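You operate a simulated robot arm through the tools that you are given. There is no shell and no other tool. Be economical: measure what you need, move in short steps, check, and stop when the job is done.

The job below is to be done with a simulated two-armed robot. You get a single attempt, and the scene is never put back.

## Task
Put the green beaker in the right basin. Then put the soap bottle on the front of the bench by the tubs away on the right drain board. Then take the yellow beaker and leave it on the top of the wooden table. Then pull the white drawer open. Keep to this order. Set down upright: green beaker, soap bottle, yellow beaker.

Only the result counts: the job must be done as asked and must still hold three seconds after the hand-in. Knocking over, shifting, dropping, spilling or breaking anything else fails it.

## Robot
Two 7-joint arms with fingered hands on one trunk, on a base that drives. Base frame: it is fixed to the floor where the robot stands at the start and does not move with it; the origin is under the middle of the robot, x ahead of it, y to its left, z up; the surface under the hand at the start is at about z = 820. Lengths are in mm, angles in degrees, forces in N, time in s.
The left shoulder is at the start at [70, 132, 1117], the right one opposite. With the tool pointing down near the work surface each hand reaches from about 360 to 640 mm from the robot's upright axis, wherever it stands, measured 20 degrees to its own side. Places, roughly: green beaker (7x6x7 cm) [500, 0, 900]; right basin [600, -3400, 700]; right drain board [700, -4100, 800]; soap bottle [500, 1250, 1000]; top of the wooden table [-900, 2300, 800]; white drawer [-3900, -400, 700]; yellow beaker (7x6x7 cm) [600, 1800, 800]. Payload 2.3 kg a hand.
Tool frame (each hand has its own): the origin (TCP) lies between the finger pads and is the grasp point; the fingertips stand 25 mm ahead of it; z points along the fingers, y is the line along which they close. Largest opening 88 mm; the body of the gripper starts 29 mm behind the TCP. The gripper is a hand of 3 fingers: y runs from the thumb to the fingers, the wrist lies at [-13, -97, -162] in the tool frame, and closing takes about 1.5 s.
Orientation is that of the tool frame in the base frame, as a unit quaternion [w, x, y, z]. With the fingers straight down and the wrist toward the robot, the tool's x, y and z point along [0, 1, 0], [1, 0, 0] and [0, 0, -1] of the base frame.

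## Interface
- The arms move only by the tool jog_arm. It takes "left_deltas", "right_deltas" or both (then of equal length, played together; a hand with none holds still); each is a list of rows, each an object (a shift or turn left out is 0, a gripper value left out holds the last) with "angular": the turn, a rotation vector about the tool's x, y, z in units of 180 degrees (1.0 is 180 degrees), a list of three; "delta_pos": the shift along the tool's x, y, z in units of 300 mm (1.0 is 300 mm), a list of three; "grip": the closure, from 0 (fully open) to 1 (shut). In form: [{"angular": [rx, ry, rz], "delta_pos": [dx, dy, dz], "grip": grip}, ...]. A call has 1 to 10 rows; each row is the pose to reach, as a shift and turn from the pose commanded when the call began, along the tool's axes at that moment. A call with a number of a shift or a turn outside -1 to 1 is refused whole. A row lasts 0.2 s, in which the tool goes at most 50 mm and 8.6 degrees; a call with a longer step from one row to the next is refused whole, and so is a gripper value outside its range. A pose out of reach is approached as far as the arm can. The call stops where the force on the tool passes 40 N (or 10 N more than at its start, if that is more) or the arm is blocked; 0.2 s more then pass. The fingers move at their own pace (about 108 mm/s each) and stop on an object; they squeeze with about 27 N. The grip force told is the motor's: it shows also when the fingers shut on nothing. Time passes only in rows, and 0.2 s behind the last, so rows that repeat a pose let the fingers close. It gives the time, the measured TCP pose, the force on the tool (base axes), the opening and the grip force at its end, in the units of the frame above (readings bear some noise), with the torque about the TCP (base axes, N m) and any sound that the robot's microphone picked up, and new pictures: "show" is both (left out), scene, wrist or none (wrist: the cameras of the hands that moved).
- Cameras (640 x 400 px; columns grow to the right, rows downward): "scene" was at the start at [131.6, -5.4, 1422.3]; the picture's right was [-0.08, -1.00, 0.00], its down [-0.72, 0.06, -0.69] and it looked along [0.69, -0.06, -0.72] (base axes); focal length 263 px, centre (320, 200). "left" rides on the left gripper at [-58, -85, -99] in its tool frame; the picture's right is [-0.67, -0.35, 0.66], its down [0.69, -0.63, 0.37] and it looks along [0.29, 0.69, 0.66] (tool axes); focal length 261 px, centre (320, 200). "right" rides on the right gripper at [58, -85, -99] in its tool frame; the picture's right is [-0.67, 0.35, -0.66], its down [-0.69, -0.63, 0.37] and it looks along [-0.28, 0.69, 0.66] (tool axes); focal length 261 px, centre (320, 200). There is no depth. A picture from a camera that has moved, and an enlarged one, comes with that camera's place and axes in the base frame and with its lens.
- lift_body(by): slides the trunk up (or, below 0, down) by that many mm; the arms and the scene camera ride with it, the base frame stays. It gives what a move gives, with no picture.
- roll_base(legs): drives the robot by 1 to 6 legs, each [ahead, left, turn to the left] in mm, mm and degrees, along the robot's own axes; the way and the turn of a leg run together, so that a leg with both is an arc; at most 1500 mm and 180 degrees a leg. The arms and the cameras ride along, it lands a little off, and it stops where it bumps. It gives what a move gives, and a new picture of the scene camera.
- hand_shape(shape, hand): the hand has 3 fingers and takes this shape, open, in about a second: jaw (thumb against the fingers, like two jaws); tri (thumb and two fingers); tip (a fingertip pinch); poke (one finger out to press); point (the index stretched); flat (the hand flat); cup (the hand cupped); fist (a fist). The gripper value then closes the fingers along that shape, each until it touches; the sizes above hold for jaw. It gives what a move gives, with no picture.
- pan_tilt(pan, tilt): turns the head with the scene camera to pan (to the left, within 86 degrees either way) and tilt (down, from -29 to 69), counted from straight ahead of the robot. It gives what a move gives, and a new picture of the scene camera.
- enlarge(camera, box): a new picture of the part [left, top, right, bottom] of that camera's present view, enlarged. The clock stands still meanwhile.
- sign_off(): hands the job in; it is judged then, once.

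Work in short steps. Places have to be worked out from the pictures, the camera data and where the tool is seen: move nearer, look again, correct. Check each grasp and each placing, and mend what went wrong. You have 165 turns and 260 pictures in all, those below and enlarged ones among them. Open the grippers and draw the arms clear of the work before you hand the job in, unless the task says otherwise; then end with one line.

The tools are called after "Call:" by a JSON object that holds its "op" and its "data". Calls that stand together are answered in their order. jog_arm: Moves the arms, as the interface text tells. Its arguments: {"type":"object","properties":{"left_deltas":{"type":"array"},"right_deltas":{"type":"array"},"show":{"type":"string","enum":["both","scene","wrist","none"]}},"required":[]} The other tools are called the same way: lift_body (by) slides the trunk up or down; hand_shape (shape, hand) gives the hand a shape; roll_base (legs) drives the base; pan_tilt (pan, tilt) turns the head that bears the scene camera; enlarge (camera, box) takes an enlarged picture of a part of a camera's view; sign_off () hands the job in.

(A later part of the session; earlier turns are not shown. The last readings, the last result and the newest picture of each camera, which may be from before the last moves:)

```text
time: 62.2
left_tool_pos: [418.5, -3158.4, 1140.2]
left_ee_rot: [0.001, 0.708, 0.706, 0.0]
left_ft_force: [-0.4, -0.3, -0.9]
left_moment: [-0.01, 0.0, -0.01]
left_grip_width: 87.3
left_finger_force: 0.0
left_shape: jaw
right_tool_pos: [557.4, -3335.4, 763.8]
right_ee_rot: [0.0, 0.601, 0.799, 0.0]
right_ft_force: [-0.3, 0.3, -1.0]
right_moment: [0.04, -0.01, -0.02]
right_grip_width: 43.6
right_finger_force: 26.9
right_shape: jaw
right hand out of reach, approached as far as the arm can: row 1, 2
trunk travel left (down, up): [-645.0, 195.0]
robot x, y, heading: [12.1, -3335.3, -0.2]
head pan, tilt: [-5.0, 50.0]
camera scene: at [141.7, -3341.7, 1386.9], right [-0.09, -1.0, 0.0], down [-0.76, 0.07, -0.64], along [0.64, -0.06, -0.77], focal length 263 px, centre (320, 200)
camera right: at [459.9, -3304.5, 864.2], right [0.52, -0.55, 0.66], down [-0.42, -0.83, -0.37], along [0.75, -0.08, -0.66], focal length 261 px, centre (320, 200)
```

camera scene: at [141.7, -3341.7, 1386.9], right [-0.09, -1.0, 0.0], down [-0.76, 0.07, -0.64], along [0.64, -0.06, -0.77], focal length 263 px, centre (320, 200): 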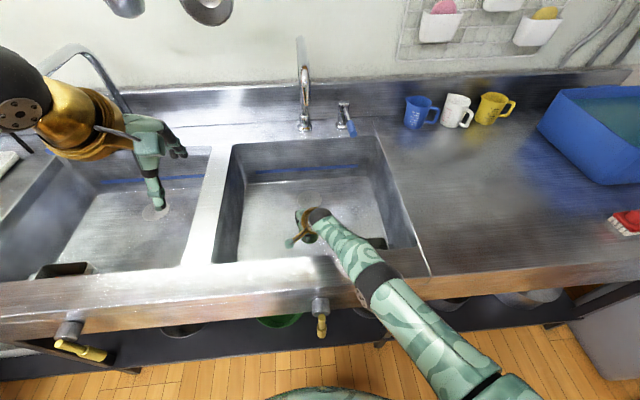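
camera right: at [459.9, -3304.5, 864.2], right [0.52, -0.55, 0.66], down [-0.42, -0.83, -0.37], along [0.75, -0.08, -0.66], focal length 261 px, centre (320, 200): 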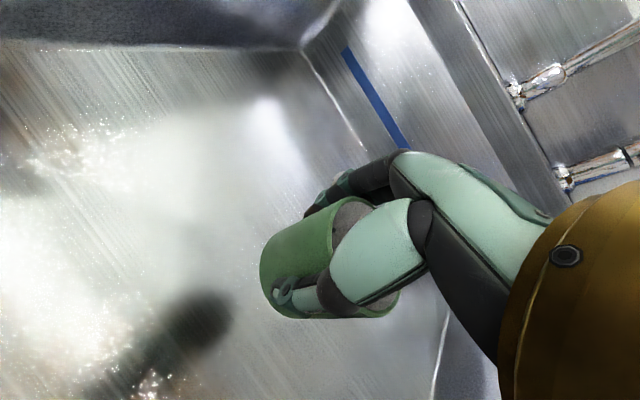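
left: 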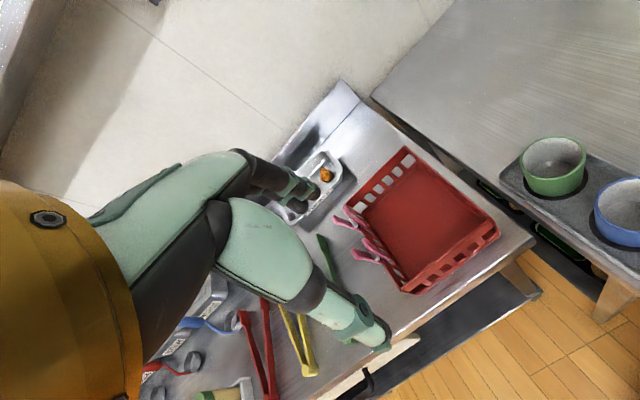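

The arm is at full stretch, so I lower the trunk 22 mm and then feel for the floor with the hand.

Call:
{"op": "lift_body", "data": {"by": -22}}

Call:
{"op": "jog_arm", "data": {"right_deltas": [{"delta_pos": [0, 0, 0.015]}, {"delta_pos": [0, 0, 0.03]}, {"delta_pos": [0, 0, 0.045]}], "show": "wrist"}}

```text
time: 62.8
left_tool_pos: [420.2, -3158.8, 1120.3]
left_ee_rot: [0.0, 0.708, 0.706, 0.001]
left_ft_force: [0.0, -0.1, -0.2]
left_moment: [0.01, 0.0, 0.0]
left_grip_width: 87.8
left_finger_force: 0.1
left_shape: jaw
right_tool_pos: [557.6, -3335.3, 741.4]
right_ee_rot: [0.0, 0.601, 0.799, 0.0]
right_ft_force: [0.3, 0.2, -0.8]
right_moment: [-0.02, 0.01, 0.0]
right_grip_width: 43.3
right_finger_force: 26.8
right_shape: jaw
trunk travel left (down, up): [-623.0, 217.0]
robot x, y, heading: [14.8, -3333.8, 0.0]
head pan, tilt: [-5.0, 50.0]
```

```text
time: 63.6
left_tool_pos: [419.8, -3159.4, 1118.3]
left_ee_rot: [0.0, 0.708, 0.706, 0.0]
left_ft_force: [0.5, 0.5, -0.1]
left_moment: [0.01, 0.02, 0.03]
left_grip_width: 87.4
left_finger_force: 0.1
left_shape: jaw
right_tool_pos: [554.0, -3338.8, 733.3]
right_ee_rot: [0.0, 0.601, 0.799, 0.0]
right_ft_force: [0.6, 0.4, 0.5]
right_moment: [0.02, 0.02, 0.01]
right_grip_width: 43.4
right_finger_force: 27.5
right_shape: jaw
right hand out of reach, approached as far as the arm can: row 1, 2, 3
trunk travel left (down, up): [-623.0, 217.0]
robot x, y, heading: [17.3, -3335.5, -0.3]
head pan, tilt: [-5.0, 50.0]
camera right: at [456.3, -3307.1, 834.3], right [0.52, -0.55, 0.66], down [-0.42, -0.83, -0.37], along [0.75, -0.08, -0.66], focal length 261 px, centre (320, 200)
```

right: 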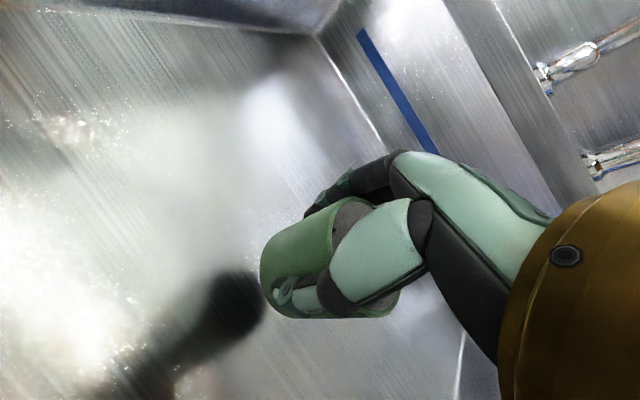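

Floor estimate from this view ≈ 672, so only a few mm remain. I lower the trunk a little more and pull slightly nearer for reach, watching the force.

Call:
{"op": "lift_body", "data": {"by": -15}}

Call:
{"op": "jog_arm", "data": {"right_deltas": [{"delta_pos": [0, -0.02, 0.0]}, {"delta_pos": [0, -0.02, 0.015]}, {"delta_pos": [0, -0.02, 0.03]}, {"delta_pos": [0, -0.02, 0.045]}, {"delta_pos": [0, -0.02, 0.06]}], "show": "wrist"}}

```text
time: 64.3
left_tool_pos: [420.1, -3159.0, 1104.1]
left_ee_rot: [0.0, 0.707, 0.707, -0.001]
left_ft_force: [-0.2, 0.2, -1.1]
left_moment: [-0.02, -0.03, 0.0]
left_grip_width: 87.3
left_finger_force: 0.1
left_shape: jaw
right_tool_pos: [554.9, -3338.6, 718.9]
right_ee_rot: [0.0, 0.601, 0.799, 0.0]
right_ft_force: [-0.5, -0.2, -0.4]
right_moment: [0.05, 0.02, -0.03]
right_grip_width: 43.3
right_finger_force: 27.3
right_shape: jaw
trunk travel left (down, up): [-608.0, 232.0]
robot x, y, heading: [14.1, -3336.2, -0.1]
head pan, tilt: [-5.0, 50.0]
```

```text
time: 65.5
left_tool_pos: [423.5, -3158.0, 1103.3]
left_ee_rot: [-0.001, 0.708, 0.707, -0.001]
left_ft_force: [-0.5, 0.6, -1.1]
left_moment: [0.0, 0.01, 0.02]
left_grip_width: 87.5
left_finger_force: 0.0
left_shape: jaw
right_tool_pos: [550.8, -3340.7, 701.3]
right_ee_rot: [-0.001, 0.602, 0.798, 0.0]
right_ft_force: [8.2, 0.3, 3.2]
right_moment: [0.15, 1.46, -0.3]
right_grip_width: 42.9
right_finger_force: 27.3
right_shape: jaw
trunk travel left (down, up): [-608.0, 232.0]
robot x, y, heading: [13.0, -3331.9, -0.1]
head pan, tilt: [-5.0, 50.0]
camera right: at [452.3, -3309.2, 801.2], right [0.52, -0.55, 0.65], down [-0.42, -0.83, -0.37], along [0.75, -0.08, -0.66], focal length 261 px, centre (320, 200)
```

right: 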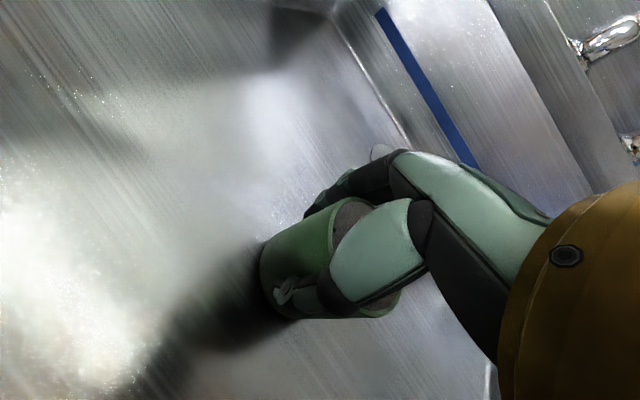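

The torque pattern says the hand's back is touching the front rim (contact at about x 430, z 832). I rise 30 mm and drive 35 mm forward.

Call:
{"op": "jog_arm", "data": {"right_deltas": [{"delta_pos": [0, 0.01, -0.05]}, {"delta_pos": [0, 0.02, -0.1]}], "show": "none"}}

Call:
{"op": "roll_base", "data": {"legs": [[35, 0, 0]]}}

```text
time: 66.1
left_tool_pos: [420.7, -3158.0, 1104.4]
left_ee_rot: [-0.001, 0.708, 0.706, 0.0]
left_ft_force: [0.2, -0.1, 0.2]
left_moment: [0.0, 0.01, 0.0]
left_grip_width: 87.6
left_finger_force: 0.0
left_shape: jaw
right_tool_pos: [554.5, -3337.3, 731.8]
right_ee_rot: [0.0, 0.6, 0.8, -0.001]
right_ft_force: [-0.7, -0.2, -0.2]
right_moment: [0.03, 0.02, 0.02]
right_grip_width: 43.2
right_finger_force: 26.7
right_shape: jaw
trunk travel left (down, up): [-608.0, 232.0]
robot x, y, heading: [14.0, -3336.9, 0.1]
head pan, tilt: [-5.0, 50.0]
```

```text
time: 66.9
left_tool_pos: [452.4, -3159.9, 1104.9]
left_ee_rot: [0.002, 0.708, 0.706, 0.001]
left_ft_force: [-0.7, -0.4, 0.2]
left_moment: [0.01, -0.02, 0.01]
left_grip_width: 87.5
left_finger_force: 0.0
left_shape: jaw
right_tool_pos: [587.9, -3336.8, 733.5]
right_ee_rot: [0.0, 0.601, 0.799, 0.002]
right_ft_force: [0.1, 0.1, -0.4]
right_moment: [0.02, 0.05, 0.01]
right_grip_width: 43.1
right_finger_force: 27.0
right_shape: jaw
trunk travel left (down, up): [-608.0, 232.0]
robot x, y, heading: [49.8, -3334.3, -0.3]
head pan, tilt: [-5.0, 50.0]
camera scene: at [173.5, -3341.9, 1350.2], right [-0.09, -1.0, 0.0], down [-0.76, 0.07, -0.64], along [0.64, -0.06, -0.76], focal length 263 px, centre (320, 200)
```

scene: 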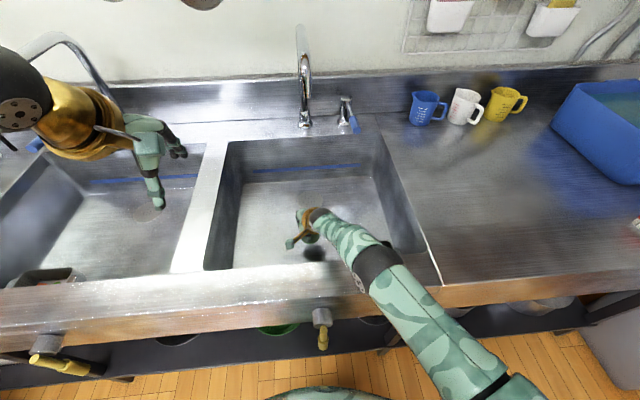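

No bump. Now I feel downward again, in small steps.

Call:
{"op": "jog_arm", "data": {"right_deltas": [{"delta_pos": [0, 0, 0.03]}, {"delta_pos": [0, 0, 0.06]}, {"delta_pos": [0, 0, 0.09]}, {"delta_pos": [0, 0, 0.11]}, {"delta_pos": [0, 0, 0.125]}, {"delta_pos": [0, 0, 0.14]}], "show": "wrist"}}

```text
time: 68.3
left_tool_pos: [455.0, -3159.1, 1104.9]
left_ee_rot: [0.0, 0.708, 0.707, 0.0]
left_ft_force: [0.0, -0.5, 0.0]
left_moment: [0.03, -0.02, 0.01]
left_grip_width: 87.6
left_finger_force: 0.0
left_shape: jaw
right_tool_pos: [585.3, -3344.8, 701.9]
right_ee_rot: [0.0, 0.601, 0.799, 0.0]
right_ft_force: [-0.4, -0.5, 0.0]
right_moment: [0.03, 0.02, 0.01]
right_grip_width: 43.3
right_finger_force: 27.1
right_shape: jaw
right hand out of reach, approached as far as the arm can: row 3, 4, 5, 6
trunk travel left (down, up): [-608.0, 232.0]
robot x, y, heading: [50.3, -3337.4, -0.0]
head pan, tilt: [-5.0, 50.0]
camera right: at [487.5, -3313.2, 802.4], right [0.52, -0.55, 0.66], down [-0.41, -0.83, -0.37], along [0.75, -0.08, -0.66], focal length 261 px, centre (320, 200)
```

right: 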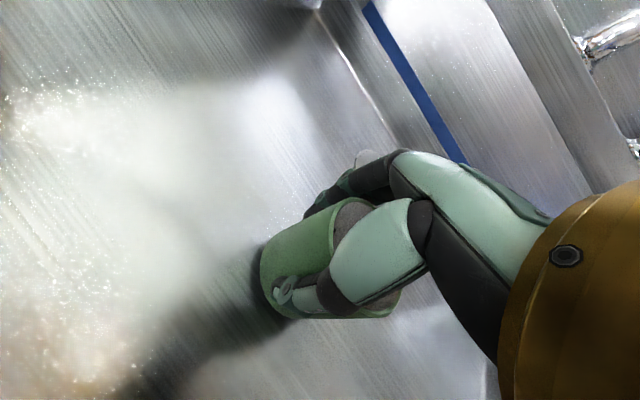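

Near but no contact yet; arm at stretch again. Lower the trunk 8 mm and probe.

Call:
{"op": "lift_body", "data": {"by": -8}}

Call:
{"op": "enlarge", "data": {"camera": "right", "box": [200, 180, 420, 340]}}

Call:
{"op": "enlarge", "data": {"camera": "scene", "box": [260, 180, 460, 300]}}

```text
time: 68.9
left_tool_pos: [452.1, -3158.6, 1097.1]
left_ee_rot: [0.001, 0.708, 0.706, 0.002]
left_ft_force: [0.4, 0.0, -0.2]
left_moment: [0.01, 0.02, -0.04]
left_grip_width: 87.4
left_finger_force: 0.0
left_shape: jaw
right_tool_pos: [584.8, -3343.0, 696.9]
right_ee_rot: [0.003, 0.601, 0.799, 0.003]
right_ft_force: [0.9, -0.1, 15.1]
right_moment: [-0.06, -0.05, -0.02]
right_grip_width: 43.5
right_finger_force: 27.6
right_shape: jaw
trunk travel left (down, up): [-600.0, 240.0]
robot x, y, heading: [52.0, -3332.5, -0.3]
head pan, tilt: [-5.0, 50.0]
```

```text
2.50 times, centred on (310, 260) of right
camera zoom: at [486.2, -3312.8, 797.0], right [0.52, -0.55, 0.66], down [-0.41, -0.83, -0.37], along [0.75, -0.08, -0.66], focal length 652 px, centre (345, 50)
```

zoom: 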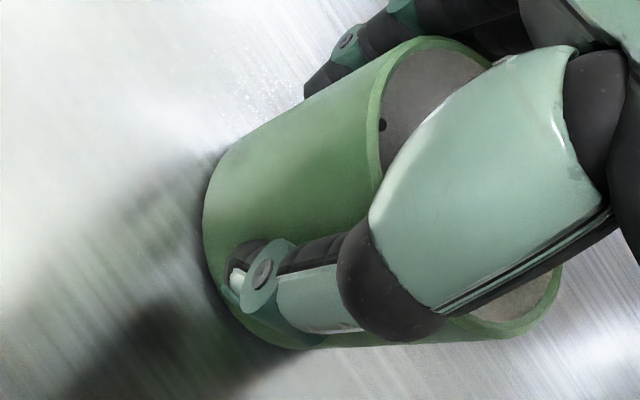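

```text
3.20 times, centred on (360, 240) of scene
camera zoom: at [173.8, -3341.7, 1342.4], right [-0.09, -1.0, 0.0], down [-0.76, 0.07, -0.64], along [0.64, -0.06, -0.76], focal length 841 px, centre (192, 72)
```

zoom: 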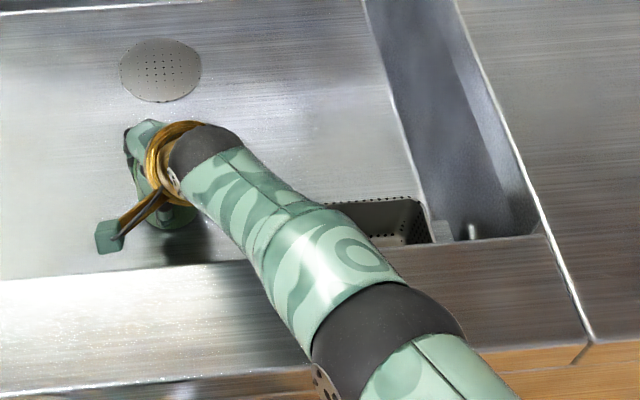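

15 N straight up with almost no torque: the beaker stands on the basin floor. I open the hand.

Call:
{"op": "jog_arm", "data": {"right_deltas": [{"delta_pos": [0, 0, -0.005], "grip": 0.8}, {"delta_pos": [0, 0, -0.005], "grip": 0.5}, {"delta_pos": [0, 0, -0.005], "grip": 0}, {"delta_pos": [0, 0, -0.005], "grip": 0}, {"delta_pos": [0, 0, -0.005], "grip": 0}], "show": "wrist"}}

```text
time: 70.1
left_tool_pos: [455.5, -3156.7, 1096.5]
left_ee_rot: [0.0, 0.708, 0.706, -0.001]
left_ft_force: [-0.1, 0.6, 0.0]
left_moment: [0.03, 0.0, -0.03]
left_grip_width: 87.5
left_finger_force: 0.1
left_shape: jaw
right_tool_pos: [585.9, -3345.4, 694.5]
right_ee_rot: [0.0, 0.601, 0.799, 0.0]
right_ft_force: [-0.4, 0.0, -0.3]
right_moment: [-0.01, 0.0, 0.0]
right_grip_width: 87.4
right_finger_force: 0.1
right_shape: jaw
trunk travel left (down, up): [-600.0, 240.0]
robot x, y, heading: [48.9, -3334.5, -0.1]
head pan, tilt: [-5.0, 50.0]
camera right: at [488.2, -3313.2, 795.4], right [0.52, -0.55, 0.65], down [-0.42, -0.83, -0.37], along [0.75, -0.08, -0.66], focal length 261 px, centre (320, 200)
```

right: 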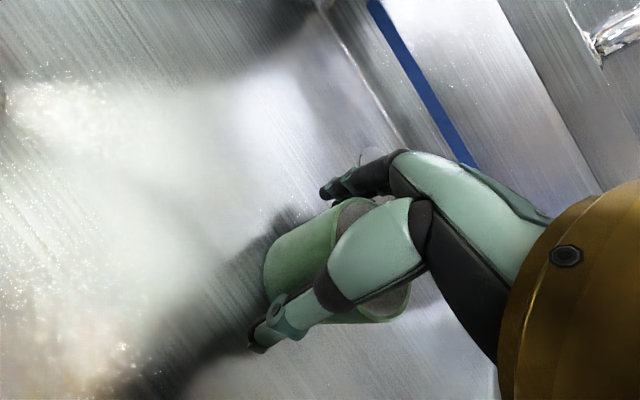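

Released. I raise the hand straight up out of the basin.

Call:
{"op": "jog_arm", "data": {"right_deltas": [{"delta_pos": [0, 0, -0.05]}, {"delta_pos": [0, 0, -0.12]}, {"delta_pos": [0, 0, -0.25]}, {"delta_pos": [0, 0, -0.4]}, {"delta_pos": [0, 0, -0.55]}, {"delta_pos": [0, 0, -0.7]}, {"delta_pos": [0, 0, -0.85]}, {"delta_pos": [0, 0, -1.0]}]}}

```text
time: 71.9
left_tool_pos: [455.9, -3158.7, 1097.0]
left_ee_rot: [0.001, 0.708, 0.706, 0.001]
left_ft_force: [-0.1, -0.3, -0.5]
left_moment: [0.0, -0.01, -0.01]
left_grip_width: 87.6
left_finger_force: 0.0
left_shape: jaw
right_tool_pos: [586.4, -3343.4, 996.6]
right_ee_rot: [-0.001, 0.601, 0.799, 0.0]
right_ft_force: [-0.1, 0.4, -0.3]
right_moment: [0.01, 0.0, 0.01]
right_grip_width: 87.6
right_finger_force: 0.0
right_shape: jaw
trunk travel left (down, up): [-600.0, 240.0]
robot x, y, heading: [50.7, -3335.1, -0.1]
head pan, tilt: [-5.0, 50.0]
camera scene: at [176.8, -3341.9, 1341.8], right [-0.09, -1.0, 0.0], down [-0.76, 0.07, -0.64], along [0.64, -0.06, -0.77], focal length 263 px, centre (320, 200)
camera right: at [487.5, -3312.3, 1097.5], right [0.52, -0.55, 0.65], down [-0.41, -0.83, -0.37], along [0.75, -0.08, -0.66], focal length 261 px, centre (320, 200)
```

scene: 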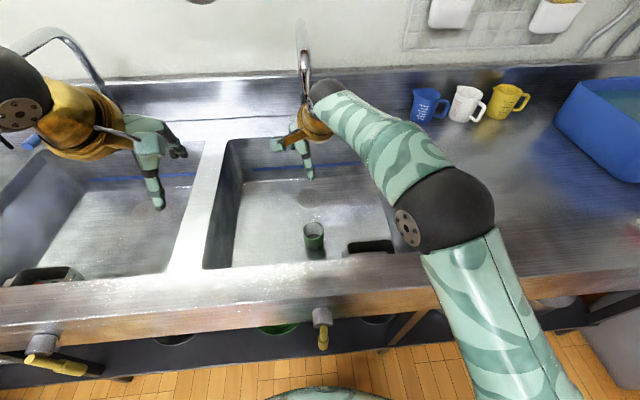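
right: 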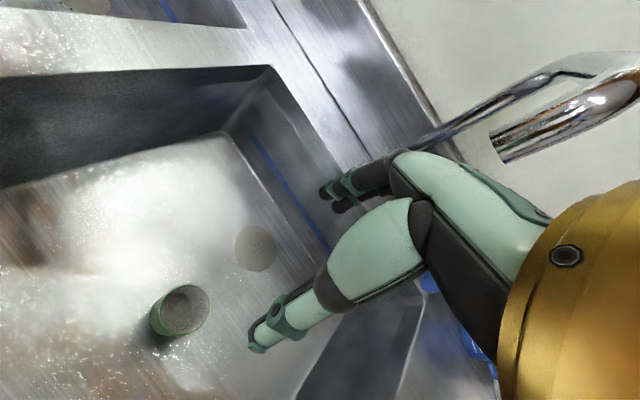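

The green beaker stands upright in the right basin. I back off, turn left and drive back up the aisle toward the soap bottle.

Call:
{"op": "roll_base", "data": {"legs": [[-650, 0, 0], [0, 0, 90], [1500, 0, 0], [1500, 0, 0], [900, 0, 0]]}}

Call:
{"op": "pan_tilt", "data": {"pan": -50, "tilt": 30}}

```text
time: 97.9
left_tool_pos: [-733.1, 1009.0, 1095.4]
left_ee_rot: [0.0, 0.013, 1.0, 0.001]
left_ft_force: [-0.2, -0.1, 0.1]
left_moment: [-0.03, 0.0, 0.0]
left_grip_width: 87.6
left_finger_force: 0.0
left_shape: jaw
right_tool_pos: [-544.6, 1135.5, 996.0]
right_ee_rot: [-0.001, -0.128, 0.992, 0.0]
right_ft_force: [0.4, -0.1, 0.3]
right_moment: [-0.03, 0.01, 0.01]
right_grip_width: 87.7
right_finger_force: 0.1
right_shape: jaw
trunk travel left (down, up): [-600.0, 240.0]
robot x, y, heading: [-566.3, 599.3, 88.4]
head pan, tilt: [-5.0, 50.0]
camera scene: at [-554.4, 726.3, 1341.9], right [0.99, -0.11, 0.0], down [-0.09, -0.76, -0.64], along [0.07, 0.64, -0.77], focal length 263 px, centre (320, 200)
```

scene: 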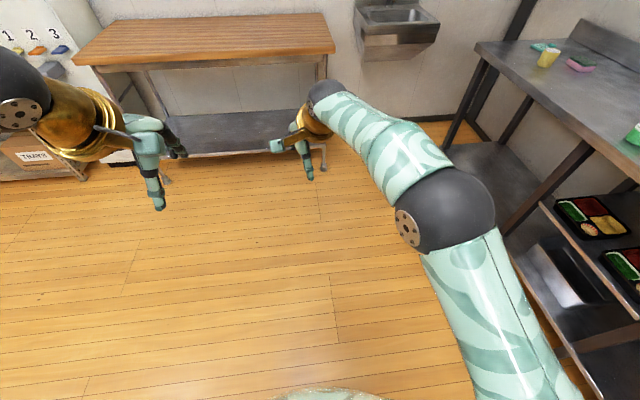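

```text
time: 99.0
left_tool_pos: [-733.0, 1010.5, 1095.8]
left_ee_rot: [0.0, 0.013, 1.0, 0.001]
left_ft_force: [0.3, -0.3, -0.9]
left_moment: [0.0, 0.03, 0.02]
left_grip_width: 87.7
left_finger_force: 0.1
left_shape: jaw
right_tool_pos: [-544.4, 1134.8, 996.2]
right_ee_rot: [0.0, -0.128, 0.992, 0.0]
right_ft_force: [-0.2, -0.1, -0.6]
right_moment: [0.02, -0.02, 0.02]
right_grip_width: 87.7
right_finger_force: 0.0
right_shape: jaw
trunk travel left (down, up): [-600.0, 240.0]
robot x, y, heading: [-567.2, 596.5, 88.7]
head pan, tilt: [-50.0, 30.0]
camera scene: at [-492.4, 706.6, 1371.3], right [0.62, -0.78, 0.0], down [-0.39, -0.31, -0.87], along [0.68, 0.54, -0.5], focal length 263 px, centre (320, 200)
```

scene: 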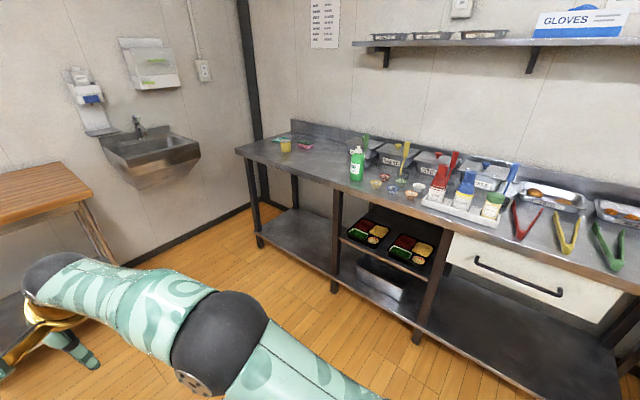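

The green soap bottle stands at about (509, 1282). I turn to face that bench and approach to about (-150, 1400).

Call:
{"op": "roll_base", "data": {"legs": [[0, 0, -88.6], [0, 800, 0], [380, 0, 0]]}}

Call:
{"op": "pan_tilt", "data": {"pan": 0, "tilt": 35}}

```text
time: 109.1
left_tool_pos: [229.2, 1582.2, 1096.4]
left_ee_rot: [0.0, 0.706, 0.709, 0.001]
left_ft_force: [-0.8, 0.3, -0.1]
left_moment: [0.01, -0.02, -0.02]
left_grip_width: 87.5
left_finger_force: 0.1
left_shape: jaw
right_tool_pos: [360.9, 1398.3, 997.3]
right_ee_rot: [0.001, 0.6, 0.8, 0.0]
right_ft_force: [-0.1, -0.1, -0.1]
right_moment: [0.0, -0.02, -0.03]
right_grip_width: 87.9
right_finger_force: 0.0
right_shape: jaw
trunk travel left (down, up): [-600.0, 240.0]
robot x, y, heading: [-176.2, 1405.1, 0.1]
head pan, tilt: [-50.0, 30.0]
camera scene: at [-66.6, 1335.2, 1371.4], right [-0.76, -0.64, 0.0], down [-0.32, 0.38, -0.87], along [0.56, -0.66, -0.5], focal length 263 px, centre (320, 200)
```

scene: 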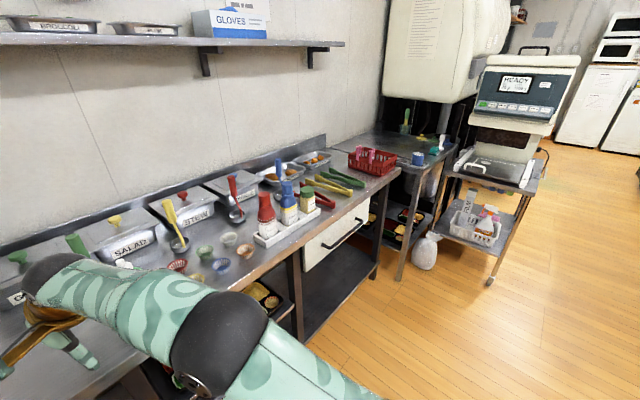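

```text
time: 110.3
left_tool_pos: [229.3, 1582.4, 1095.6]
left_ee_rot: [0.001, 0.706, 0.708, 0.0]
left_ft_force: [-0.4, -0.2, -0.5]
left_moment: [-0.01, -0.02, 0.03]
left_grip_width: 87.4
left_finger_force: 0.0
left_shape: jaw
right_tool_pos: [362.0, 1397.5, 996.1]
right_ee_rot: [0.0, 0.6, 0.8, -0.001]
right_ft_force: [0.2, -0.3, 0.4]
right_moment: [0.01, -0.01, -0.02]
right_grip_width: 87.8
right_finger_force: 0.1
right_shape: jaw
trunk travel left (down, up): [-600.0, 240.0]
robot x, y, heading: [-176.1, 1402.9, -0.0]
head pan, tilt: [0.0, 35.0]
camera scene: at [-35.8, 1404.5, 1363.5], right [0.0, -1.0, 0.0], down [-0.57, 0.0, -0.82], along [0.82, 0.0, -0.57], focal length 263 px, centre (320, 200)
```

scene: 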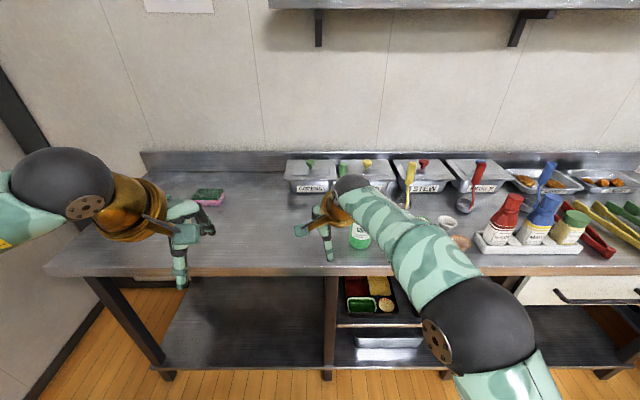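

The right arm hides the bottle. I raise the trunk 170 mm and move the right hand to the right and back to see it.

Call:
{"op": "lift_body", "data": {"by": 170}}

Call:
{"op": "jog_arm", "data": {"right_deltas": [{"delta_pos": [-0.1, -0.1, 0]}, {"delta_pos": [-0.2, -0.2, 0]}, {"delta_pos": [-0.3, -0.3, 0]}, {"delta_pos": [-0.4, -0.35, 0]}, {"delta_pos": [-0.5, -0.35, 0]}, {"delta_pos": [-0.6, -0.35, 0]}]}}

```text
time: 112.2
left_tool_pos: [230.4, 1582.6, 1266.6]
left_ee_rot: [0.0, 0.705, 0.709, 0.0]
left_ft_force: [0.2, 0.5, 0.0]
left_moment: [0.03, -0.02, 0.03]
left_grip_width: 87.7
left_finger_force: 0.0
left_shape: jaw
right_tool_pos: [362.1, 1397.7, 1166.8]
right_ee_rot: [0.0, 0.6, 0.8, 0.001]
right_ft_force: [0.4, 0.6, 0.7]
right_moment: [0.02, 0.02, 0.0]
right_grip_width: 87.7
right_finger_force: 0.1
right_shape: jaw
trunk travel left (down, up): [-770.0, 70.0]
robot x, y, heading: [-176.1, 1403.0, 0.1]
head pan, tilt: [0.0, 35.0]
```

```text
time: 113.6
left_tool_pos: [229.1, 1580.8, 1265.6]
left_ee_rot: [0.0, 0.706, 0.708, 0.0]
left_ft_force: [0.4, -0.4, -0.5]
left_moment: [0.04, 0.01, 0.01]
left_grip_width: 87.7
left_finger_force: 0.0
left_shape: jaw
right_tool_pos: [312.2, 1193.7, 1162.9]
right_ee_rot: [-0.001, 0.599, 0.801, 0.001]
right_ft_force: [-0.1, -0.6, 0.9]
right_moment: [0.02, 0.02, -0.02]
right_grip_width: 87.6
right_finger_force: 0.1
right_shape: jaw
trunk travel left (down, up): [-770.0, 70.0]
robot x, y, heading: [-176.5, 1404.7, 0.1]
head pan, tilt: [0.0, 35.0]
camera scene: at [-35.2, 1403.0, 1533.5], right [0.0, -1.0, 0.0], down [-0.57, 0.0, -0.82], along [0.82, 0.0, -0.57], focal length 263 px, centre (320, 200)
camera right: at [213.4, 1223.8, 1264.0], right [0.52, -0.55, 0.65], down [-0.41, -0.83, -0.37], along [0.75, -0.08, -0.66], focal length 261 px, centre (320, 200)
```

scene: 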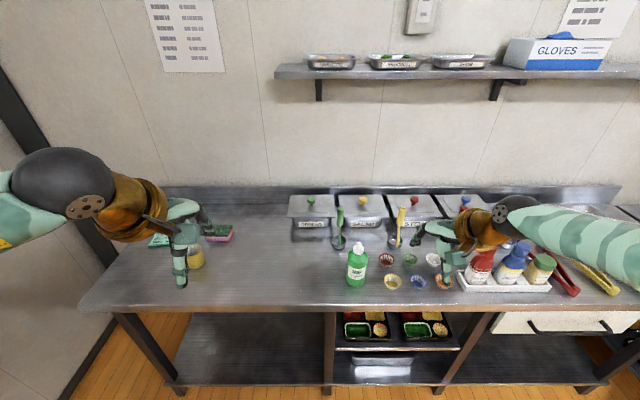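
right: 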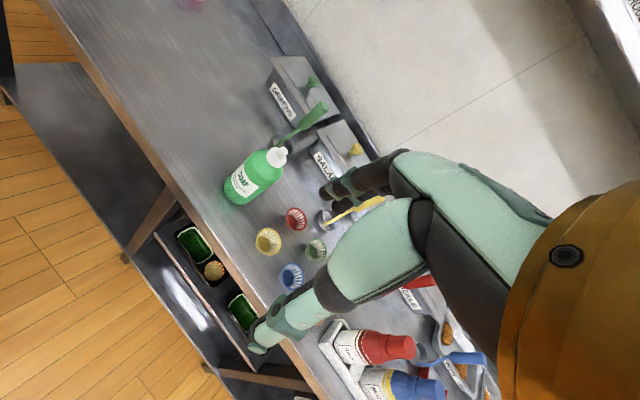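

Call:
{"op": "enlarge", "data": {"camera": "scene", "box": [300, 210, 460, 310]}}

Call:
{"op": "enlarge", "data": {"camera": "right", "box": [180, 100, 360, 290]}}

```text
4.00 times, centred on (380, 260) of scene
camera zoom: at [-35.2, 1403.0, 1533.5], right [0.0, -1.0, 0.0], down [-0.57, 0.0, -0.82], along [0.82, 0.0, -0.57], focal length 1052 px, centre (80, -40)
```

zoom: 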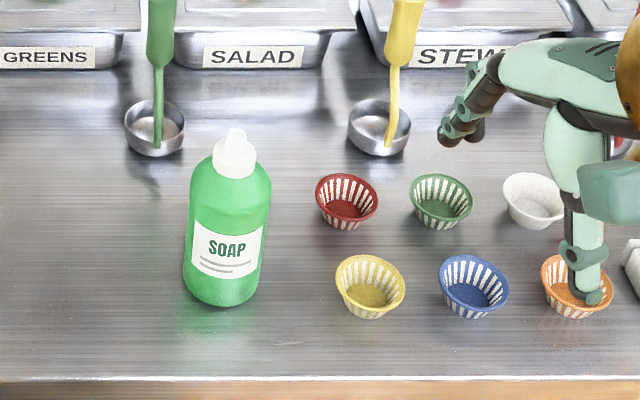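

```text
2.11 times, centred on (270, 195) of right
camera zoom: at [213.4, 1223.8, 1264.0], right [0.52, -0.55, 0.65], down [-0.41, -0.83, -0.37], along [0.75, -0.08, -0.66], focal length 549 px, centre (425, 210)
```

zoom: 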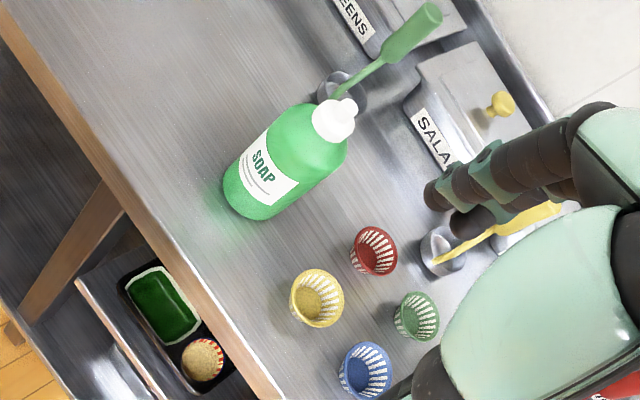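

Bottle: axis at about (524, 1290), standing at z ≈ 820, cap top at z ≈ 987, body about 64 mm wide, cap about 33 mm. I plan a vertical grasp on the cap. First I drive 180 mm forward.

Call:
{"op": "roll_base", "data": {"legs": [[180, 0, 0]]}}

```text
time: 115.1
left_tool_pos: [404.8, 1581.2, 1268.1]
left_ee_rot: [0.002, 0.707, 0.707, 0.002]
left_ft_force: [0.6, 0.7, -0.2]
left_moment: [-0.01, -0.01, 0.03]
left_grip_width: 87.6
left_finger_force: 0.2
left_shape: jaw
right_tool_pos: [485.1, 1193.1, 1166.3]
right_ee_rot: [0.0, 0.601, 0.799, 0.001]
right_ft_force: [-0.5, 0.0, -0.1]
right_moment: [-0.02, -0.03, 0.02]
right_grip_width: 87.9
right_finger_force: 0.1
right_shape: jaw
trunk travel left (down, up): [-770.0, 70.0]
robot x, y, heading: [8.0, 1404.7, 0.1]
head pan, tilt: [0.0, 35.0]
camera scene: at [138.0, 1404.2, 1534.0], right [0.0, -1.0, 0.0], down [-0.57, 0.0, -0.82], along [0.82, 0.0, -0.57], focal length 263 px, centre (320, 200)
```

scene: 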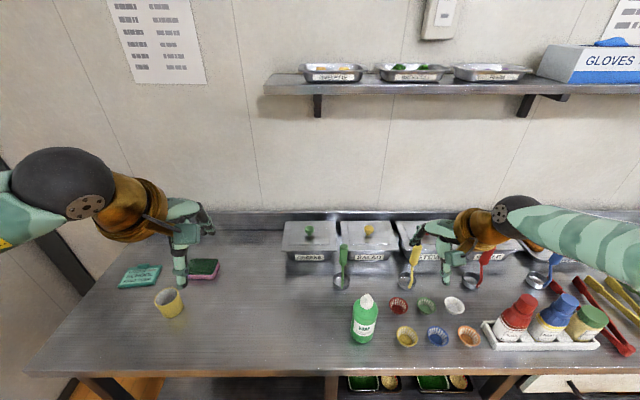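

Moving the right hand above the bottle, to z ≈ 1060, then checking alignment with the wrist camera.

Call:
{"op": "jog_arm", "data": {"right_deltas": [{"delta_pos": [0.1, 0.07, 0.0]}, {"delta_pos": [0.2, 0.14, 0.05]}, {"delta_pos": [0.283, 0.207, 0.15]}, {"delta_pos": [0.283, 0.207, 0.27]}, {"delta_pos": [0.283, 0.207, 0.353]}]}}

Call:
{"op": "enlarge", "data": {"camera": "scene", "box": [300, 220, 440, 360]}}

```text
time: 116.3
left_tool_pos: [409.2, 1581.0, 1266.6]
left_ee_rot: [0.001, 0.707, 0.707, 0.001]
left_ft_force: [-0.8, 0.1, -0.9]
left_moment: [0.04, -0.03, 0.02]
left_grip_width: 87.5
left_finger_force: 0.0
left_shape: jaw
right_tool_pos: [526.9, 1292.7, 1054.8]
right_ee_rot: [-0.002, 0.601, 0.799, 0.0]
right_ft_force: [0.6, 0.4, 0.1]
right_moment: [0.04, 0.01, -0.01]
right_grip_width: 87.7
right_finger_force: 0.1
right_shape: jaw
trunk travel left (down, up): [-770.0, 70.0]
robot x, y, heading: [1.9, 1402.9, -0.2]
head pan, tilt: [0.0, 35.0]
camera scene: at [142.7, 1403.8, 1533.6], right [0.0, -1.0, 0.0], down [-0.57, 0.0, -0.82], along [0.82, 0.0, -0.57], focal length 263 px, centre (320, 200)
camera right: at [428.3, 1323.0, 1155.3], right [0.52, -0.55, 0.66], down [-0.41, -0.83, -0.37], along [0.75, -0.08, -0.66], focal length 261 px, centre (320, 200)
```

scene: 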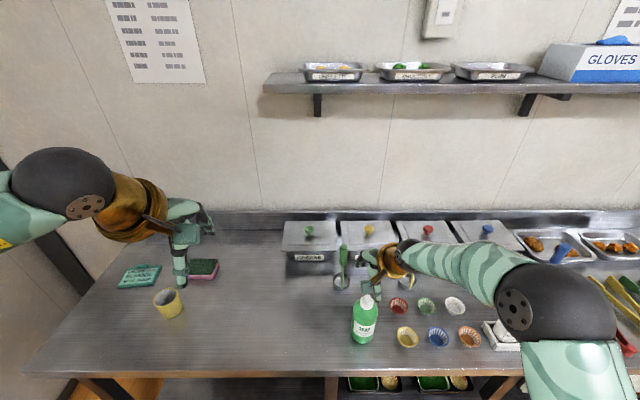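
right: 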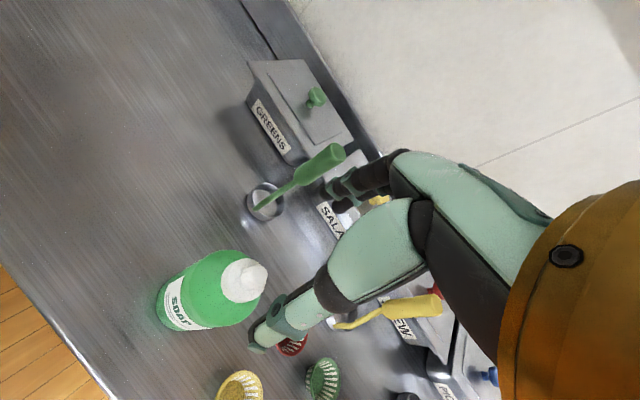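

```text
2.86 times, centred on (370, 290) of scene
camera zoom: at [142.7, 1403.8, 1533.6], right [0.0, -1.0, 0.0], down [-0.57, 0.0, -0.82], along [0.82, 0.0, -0.57], focal length 751 px, centre (177, -57)
```

zoom: 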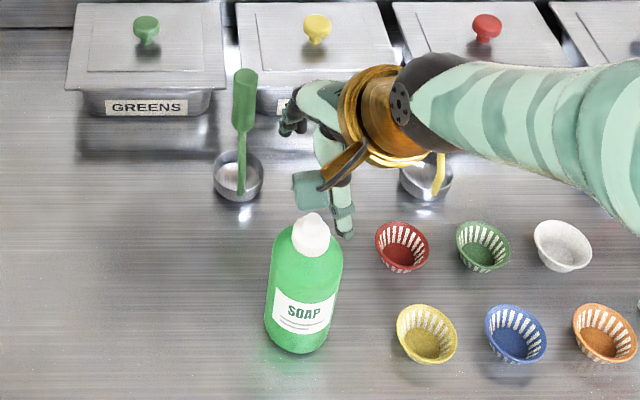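

Cap measured at (527, 1290); the tool is within 3 mm. Descending to z ≈ 990 and checking.

Call:
{"op": "jog_arm", "data": {"right_deltas": [{"delta_pos": [-0.01, 0, 0.1]}, {"delta_pos": [-0.01, 0, 0.2]}], "show": "wrist"}}

Call:
{"op": "enlarge", "data": {"camera": "scene", "box": [320, 240, 420, 350]}}

```text
time: 116.9
left_tool_pos: [409.7, 1581.0, 1266.7]
left_ee_rot: [0.0, 0.707, 0.707, 0.0]
left_ft_force: [0.0, 0.3, -0.3]
left_moment: [0.01, 0.01, -0.01]
left_grip_width: 87.4
left_finger_force: 0.1
left_shape: jaw
right_tool_pos: [526.4, 1288.7, 996.1]
right_ee_rot: [-0.001, 0.602, 0.799, 0.001]
right_ft_force: [0.0, 0.5, 0.4]
right_moment: [0.01, -0.01, 0.0]
right_grip_width: 87.8
right_finger_force: 0.0
right_shape: jaw
trunk travel left (down, up): [-770.0, 70.0]
robot x, y, heading: [3.5, 1404.3, -0.1]
head pan, tilt: [0.0, 35.0]
camera right: at [428.7, 1319.9, 1096.9], right [0.52, -0.55, 0.66], down [-0.41, -0.83, -0.37], along [0.75, -0.08, -0.66], focal length 261 px, centre (320, 200)
```

right: 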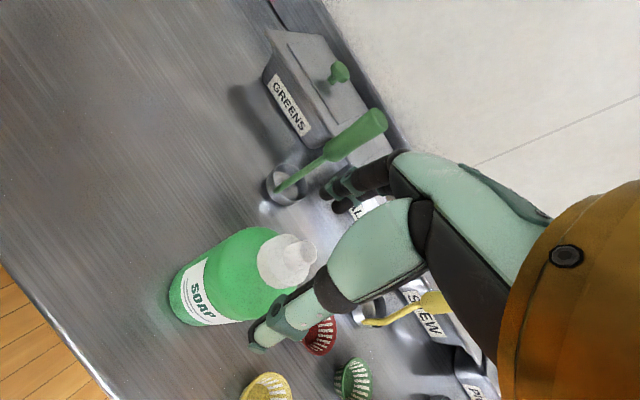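

```text
3.64 times, centred on (370, 295) of scene
camera zoom: at [143.9, 1403.8, 1533.5], right [0.0, -1.0, 0.0], down [-0.57, 0.0, -0.82], along [0.82, 0.0, -0.57], focal length 956 px, centre (138, -146)
```

zoom: 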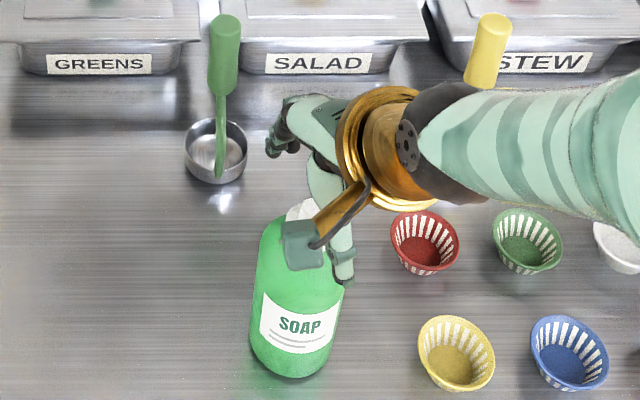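

Aligned. Down 33 mm more and close on the cap.

Call:
{"op": "jog_arm", "data": {"right_deltas": [{"delta_pos": [0, -0.01, 0.06]}, {"delta_pos": [0, -0.01, 0.11]}, {"delta_pos": [0, -0.01, 0.11], "grip": 1}, {"delta_pos": [0, -0.01, 0.11], "grip": 1}, {"delta_pos": [0, -0.01, 0.11], "grip": 1}, {"delta_pos": [0, -0.01, 0.11], "grip": 1}, {"delta_pos": [0, -0.01, 0.11], "grip": 1}, {"delta_pos": [0, -0.01, 0.11], "grip": 1}, {"delta_pos": [0, -0.01, 0.11], "grip": 1}], "show": "wrist"}}

Call:
{"op": "enlarge", "data": {"camera": "scene", "box": [320, 240, 420, 350]}}

```text
time: 118.9
left_tool_pos: [406.8, 1581.8, 1266.8]
left_ee_rot: [0.001, 0.707, 0.707, 0.0]
left_ft_force: [-0.4, -0.2, -0.1]
left_moment: [0.02, -0.02, 0.04]
left_grip_width: 87.8
left_finger_force: 0.0
left_shape: jaw
right_tool_pos: [522.0, 1288.4, 966.2]
right_ee_rot: [0.001, 0.601, 0.799, 0.002]
right_ft_force: [4.8, -0.9, 13.5]
right_moment: [0.04, -0.37, -0.03]
right_grip_width: 36.4
right_finger_force: 26.9
right_shape: jaw
trunk travel left (down, up): [-770.0, 70.0]
robot x, y, heading: [7.4, 1400.8, -0.0]
head pan, tilt: [0.0, 35.0]
camera right: at [424.0, 1320.0, 1066.0], right [0.52, -0.55, 0.66], down [-0.41, -0.83, -0.37], along [0.75, -0.08, -0.66], focal length 261 px, centre (320, 200)
```

right: 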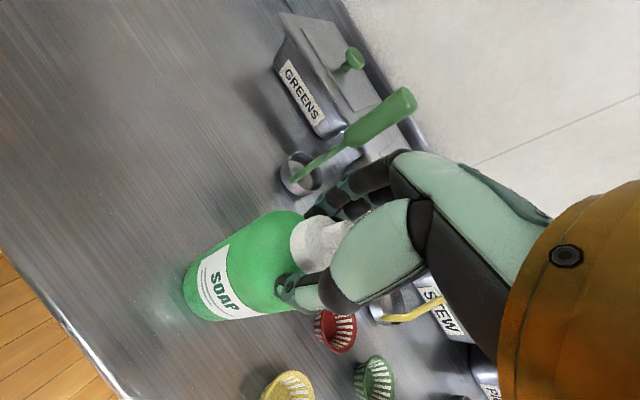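

```text
3.64 times, centred on (370, 295) of scene
camera zoom: at [140.9, 1404.7, 1533.8], right [0.0, -1.0, 0.0], down [-0.57, 0.0, -0.82], along [0.82, 0.0, -0.57], focal length 956 px, centre (138, -146)
```

zoom: 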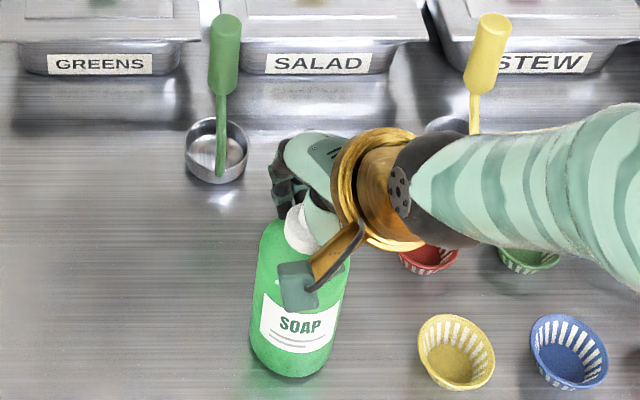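

Gripped at 36 mm with a slight upward load from the bottle's shoulder. I lift gently and check for tilt or slip.

Call:
{"op": "jog_arm", "data": {"right_deltas": [{"delta_pos": [0, 0, -0.02]}, {"delta_pos": [0, 0, -0.04]}, {"delta_pos": [0, 0, -0.08]}, {"delta_pos": [0, 0, -0.13]}]}}

Call:
{"op": "enlarge", "data": {"camera": "scene", "box": [310, 220, 430, 340]}}

```text
time: 119.9
left_tool_pos: [408.6, 1580.5, 1267.3]
left_ee_rot: [0.0, 0.707, 0.707, 0.001]
left_ft_force: [0.6, -0.5, -1.0]
left_moment: [0.01, -0.01, -0.03]
left_grip_width: 87.5
left_finger_force: 0.1
left_shape: jaw
right_tool_pos: [521.5, 1288.0, 1003.2]
right_ee_rot: [0.0, 0.601, 0.799, 0.0]
right_ft_force: [1.0, -0.1, -2.0]
right_moment: [-0.04, -0.06, -0.01]
right_grip_width: 29.8
right_finger_force: 27.3
right_shape: jaw
trunk travel left (down, up): [-770.0, 70.0]
robot x, y, heading: [1.9, 1402.9, -0.4]
head pan, tilt: [0.0, 35.0]
camera scene: at [142.4, 1404.2, 1533.5], right [0.0, -1.0, 0.0], down [-0.57, 0.0, -0.82], along [0.82, 0.0, -0.57], focal length 263 px, centre (320, 200)
camera right: at [424.2, 1319.0, 1104.7], right [0.52, -0.55, 0.65], down [-0.41, -0.83, -0.37], along [0.75, -0.08, -0.66], focal length 261 px, centre (320, 200)
```

scene: 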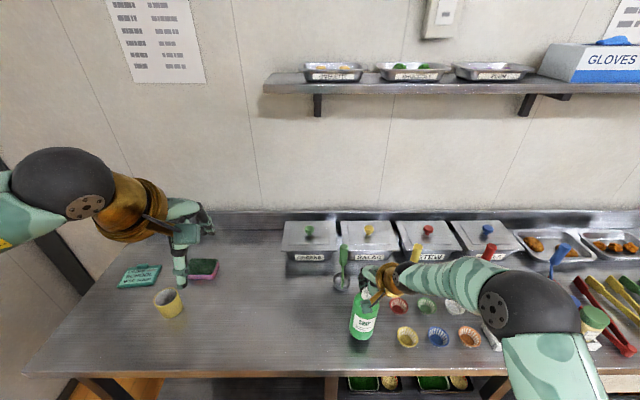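
right: 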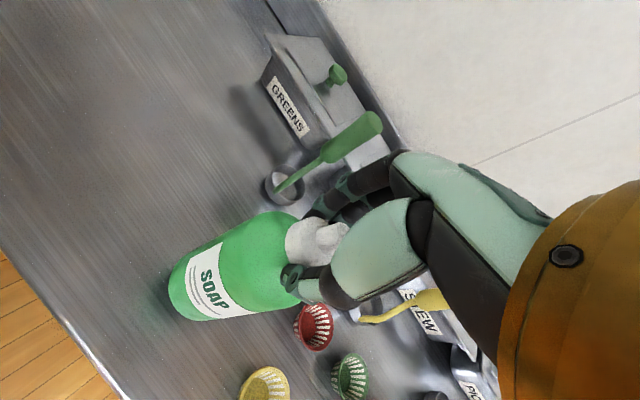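

```text
3.33 times, centred on (370, 280) of scene
camera zoom: at [142.4, 1404.2, 1533.5], right [0.0, -1.0, 0.0], down [-0.57, 0.0, -0.82], along [0.82, 0.0, -0.57], focal length 876 px, centre (153, -67)
```

zoom: 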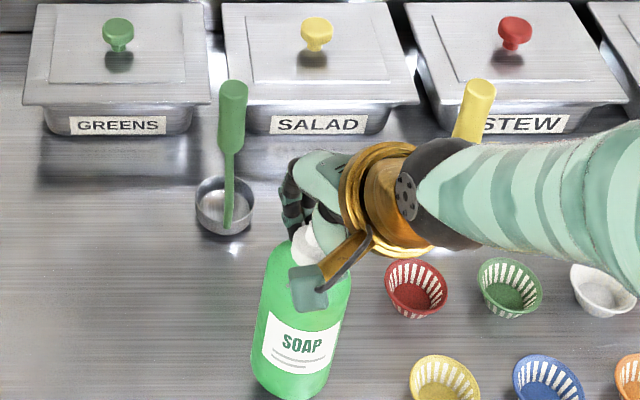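

The bottle hangs from the cap, upright, about 2 N. I lift it 110 mm more, slowly, and check again.

Call:
{"op": "jog_arm", "data": {"right_deltas": [{"delta_pos": [0, 0, -0.05]}, {"delta_pos": [0, 0, -0.11]}, {"delta_pos": [0, 0, -0.18]}, {"delta_pos": [0, 0, -0.25]}, {"delta_pos": [0, 0, -0.32]}, {"delta_pos": [0, 0, -0.37]}]}}

```text
time: 121.3
left_tool_pos: [410.4, 1580.0, 1267.1]
left_ee_rot: [0.0, 0.707, 0.707, 0.0]
left_ft_force: [0.7, 0.1, 0.2]
left_moment: [0.05, -0.03, 0.0]
left_grip_width: 87.9
left_finger_force: 0.1
left_shape: jaw
right_tool_pos: [522.3, 1288.3, 1116.7]
right_ee_rot: [0.0, 0.601, 0.799, 0.001]
right_ft_force: [0.0, -0.7, -3.4]
right_moment: [0.0, -0.03, 0.0]
right_grip_width: 29.8
right_finger_force: 26.8
right_shape: jaw
trunk travel left (down, up): [-770.0, 70.0]
robot x, y, heading: [0.8, 1402.6, -0.3]
head pan, tilt: [0.0, 35.0]
camera scene: at [143.5, 1404.1, 1533.5], right [0.0, -1.0, 0.0], down [-0.57, 0.0, -0.82], along [0.82, 0.0, -0.57], focal length 263 px, centre (320, 200)
camera right: at [425.0, 1319.2, 1216.1], right [0.52, -0.55, 0.65], down [-0.41, -0.83, -0.37], along [0.75, -0.08, -0.66], focal length 261 px, centre (320, 200)
```

scene: 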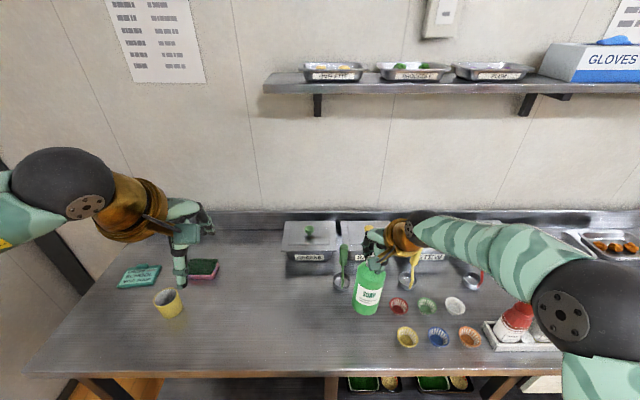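
right: 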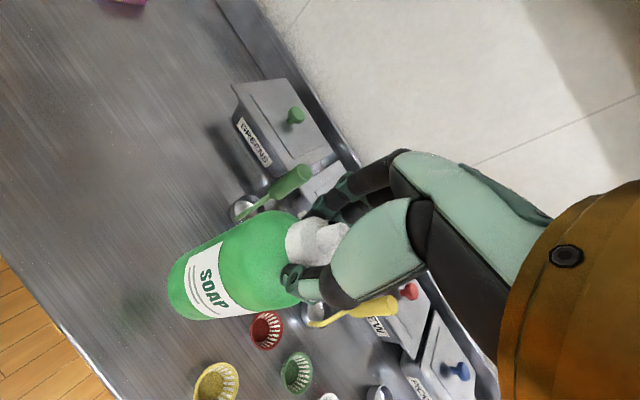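

Firmly held. I go back to the aisle and down to the sinks again, gently as before.

Call:
{"op": "roll_base", "data": {"legs": [[-590, 0, 0], [0, 0, -89.7], [1500, 0, 0], [1500, 0, 0], [1500, 0, 0]]}}

```text
time: 149.7
left_tool_pos: [-329.7, -3524.3, 1266.0]
left_ee_rot: [0.0, 1.0, 0.015, -0.001]
left_ft_force: [0.3, 0.0, 0.1]
left_moment: [0.02, 0.01, -0.01]
left_grip_width: 87.8
left_finger_force: 0.0
left_shape: jaw
right_tool_pos: [-619.4, -3645.9, 1115.9]
right_ee_rot: [0.0, 0.988, 0.156, 0.0]
right_ft_force: [-0.4, 0.0, -2.3]
right_moment: [-0.01, 0.04, 0.02]
right_grip_width: 30.1
right_finger_force: 26.6
right_shape: jaw
trunk travel left (down, up): [-770.0, 70.0]
robot x, y, heading: [-519.4, -3124.1, -88.4]
head pan, tilt: [0.0, 35.0]
camera scene: at [-514.9, -3260.7, 1533.5], right [-1.0, -0.03, 0.0], down [-0.02, 0.57, -0.82], along [0.02, -0.82, -0.57], focal length 263 px, centre (320, 200)
```

scene: 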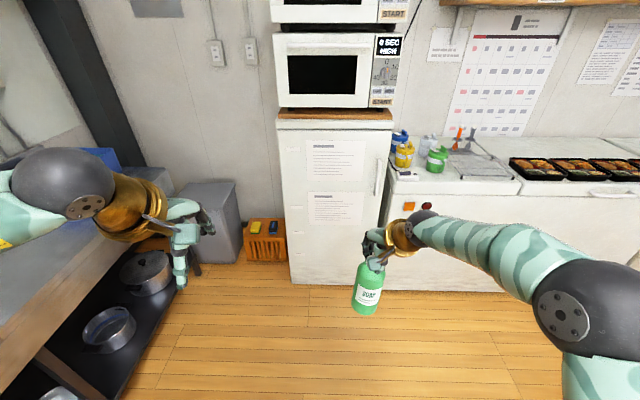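

Bottle still held well. I turn to face the sinks, then strafe right to the drain board.

Call:
{"op": "roll_base", "data": {"legs": [[0, 0, 88.5], [-60, -640, 0]]}}

Call:
{"op": "pan_tilt", "data": {"pan": -5, "tilt": 35}}

```text
time: 157.0
left_tool_pos: [-175.5, -3576.5, 1266.3]
left_ee_rot: [0.0, 0.706, 0.708, -0.001]
left_ft_force: [0.5, 0.1, 0.8]
left_moment: [0.01, 0.02, -0.02]
left_grip_width: 87.8
left_finger_force: 0.0
left_shape: jaw
right_tool_pos: [-61.8, -3869.9, 1116.3]
right_ee_rot: [-0.001, 0.601, 0.8, 0.0]
right_ft_force: [-0.5, 0.3, -3.5]
right_moment: [-0.01, 0.04, 0.03]
right_grip_width: 29.9
right_finger_force: 27.3
right_shape: jaw
trunk travel left (down, up): [-770.0, 70.0]
robot x, y, heading: [-583.0, -3755.7, 0.1]
head pan, tilt: [0.0, 35.0]
camera scene: at [-441.0, -3753.3, 1533.4], right [0.0, -1.0, 0.0], down [-0.57, 0.0, -0.82], along [0.82, 0.0, -0.57], focal length 263 px, centre (320, 200)
```

scene: 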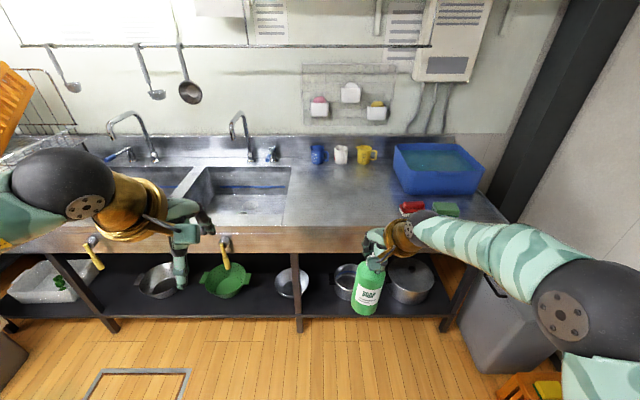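

```text
time: 157.6
left_tool_pos: [-176.1, -3578.2, 1266.3]
left_ee_rot: [-0.001, 0.707, 0.707, 0.001]
left_ft_force: [0.3, 0.4, 0.1]
left_moment: [0.0, -0.02, 0.0]
left_grip_width: 87.6
left_finger_force: 0.1
left_shape: jaw
right_tool_pos: [-61.8, -3869.9, 1115.7]
right_ee_rot: [-0.001, 0.599, 0.801, -0.001]
right_ft_force: [0.0, 0.1, -3.1]
right_moment: [-0.03, -0.03, 0.02]
right_grip_width: 30.0
right_finger_force: 26.9
right_shape: jaw
trunk travel left (down, up): [-770.0, 70.0]
robot x, y, heading: [-583.0, -3760.5, 0.1]
head pan, tilt: [-5.0, 35.0]
camera scene: at [-441.5, -3762.4, 1533.4], right [-0.09, -1.0, 0.0], down [-0.57, 0.05, -0.82], along [0.82, -0.07, -0.57], focal length 263 px, centre (320, 200)
```

scene: 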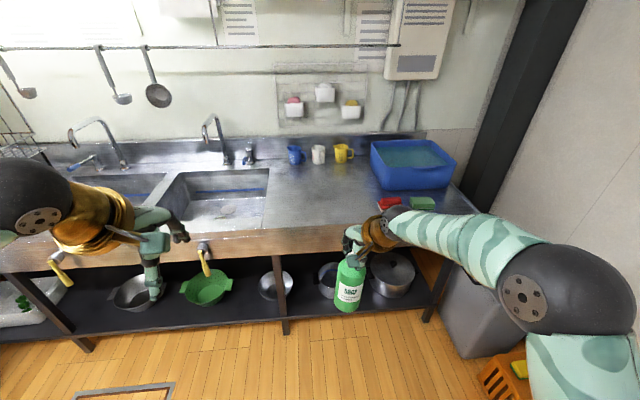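

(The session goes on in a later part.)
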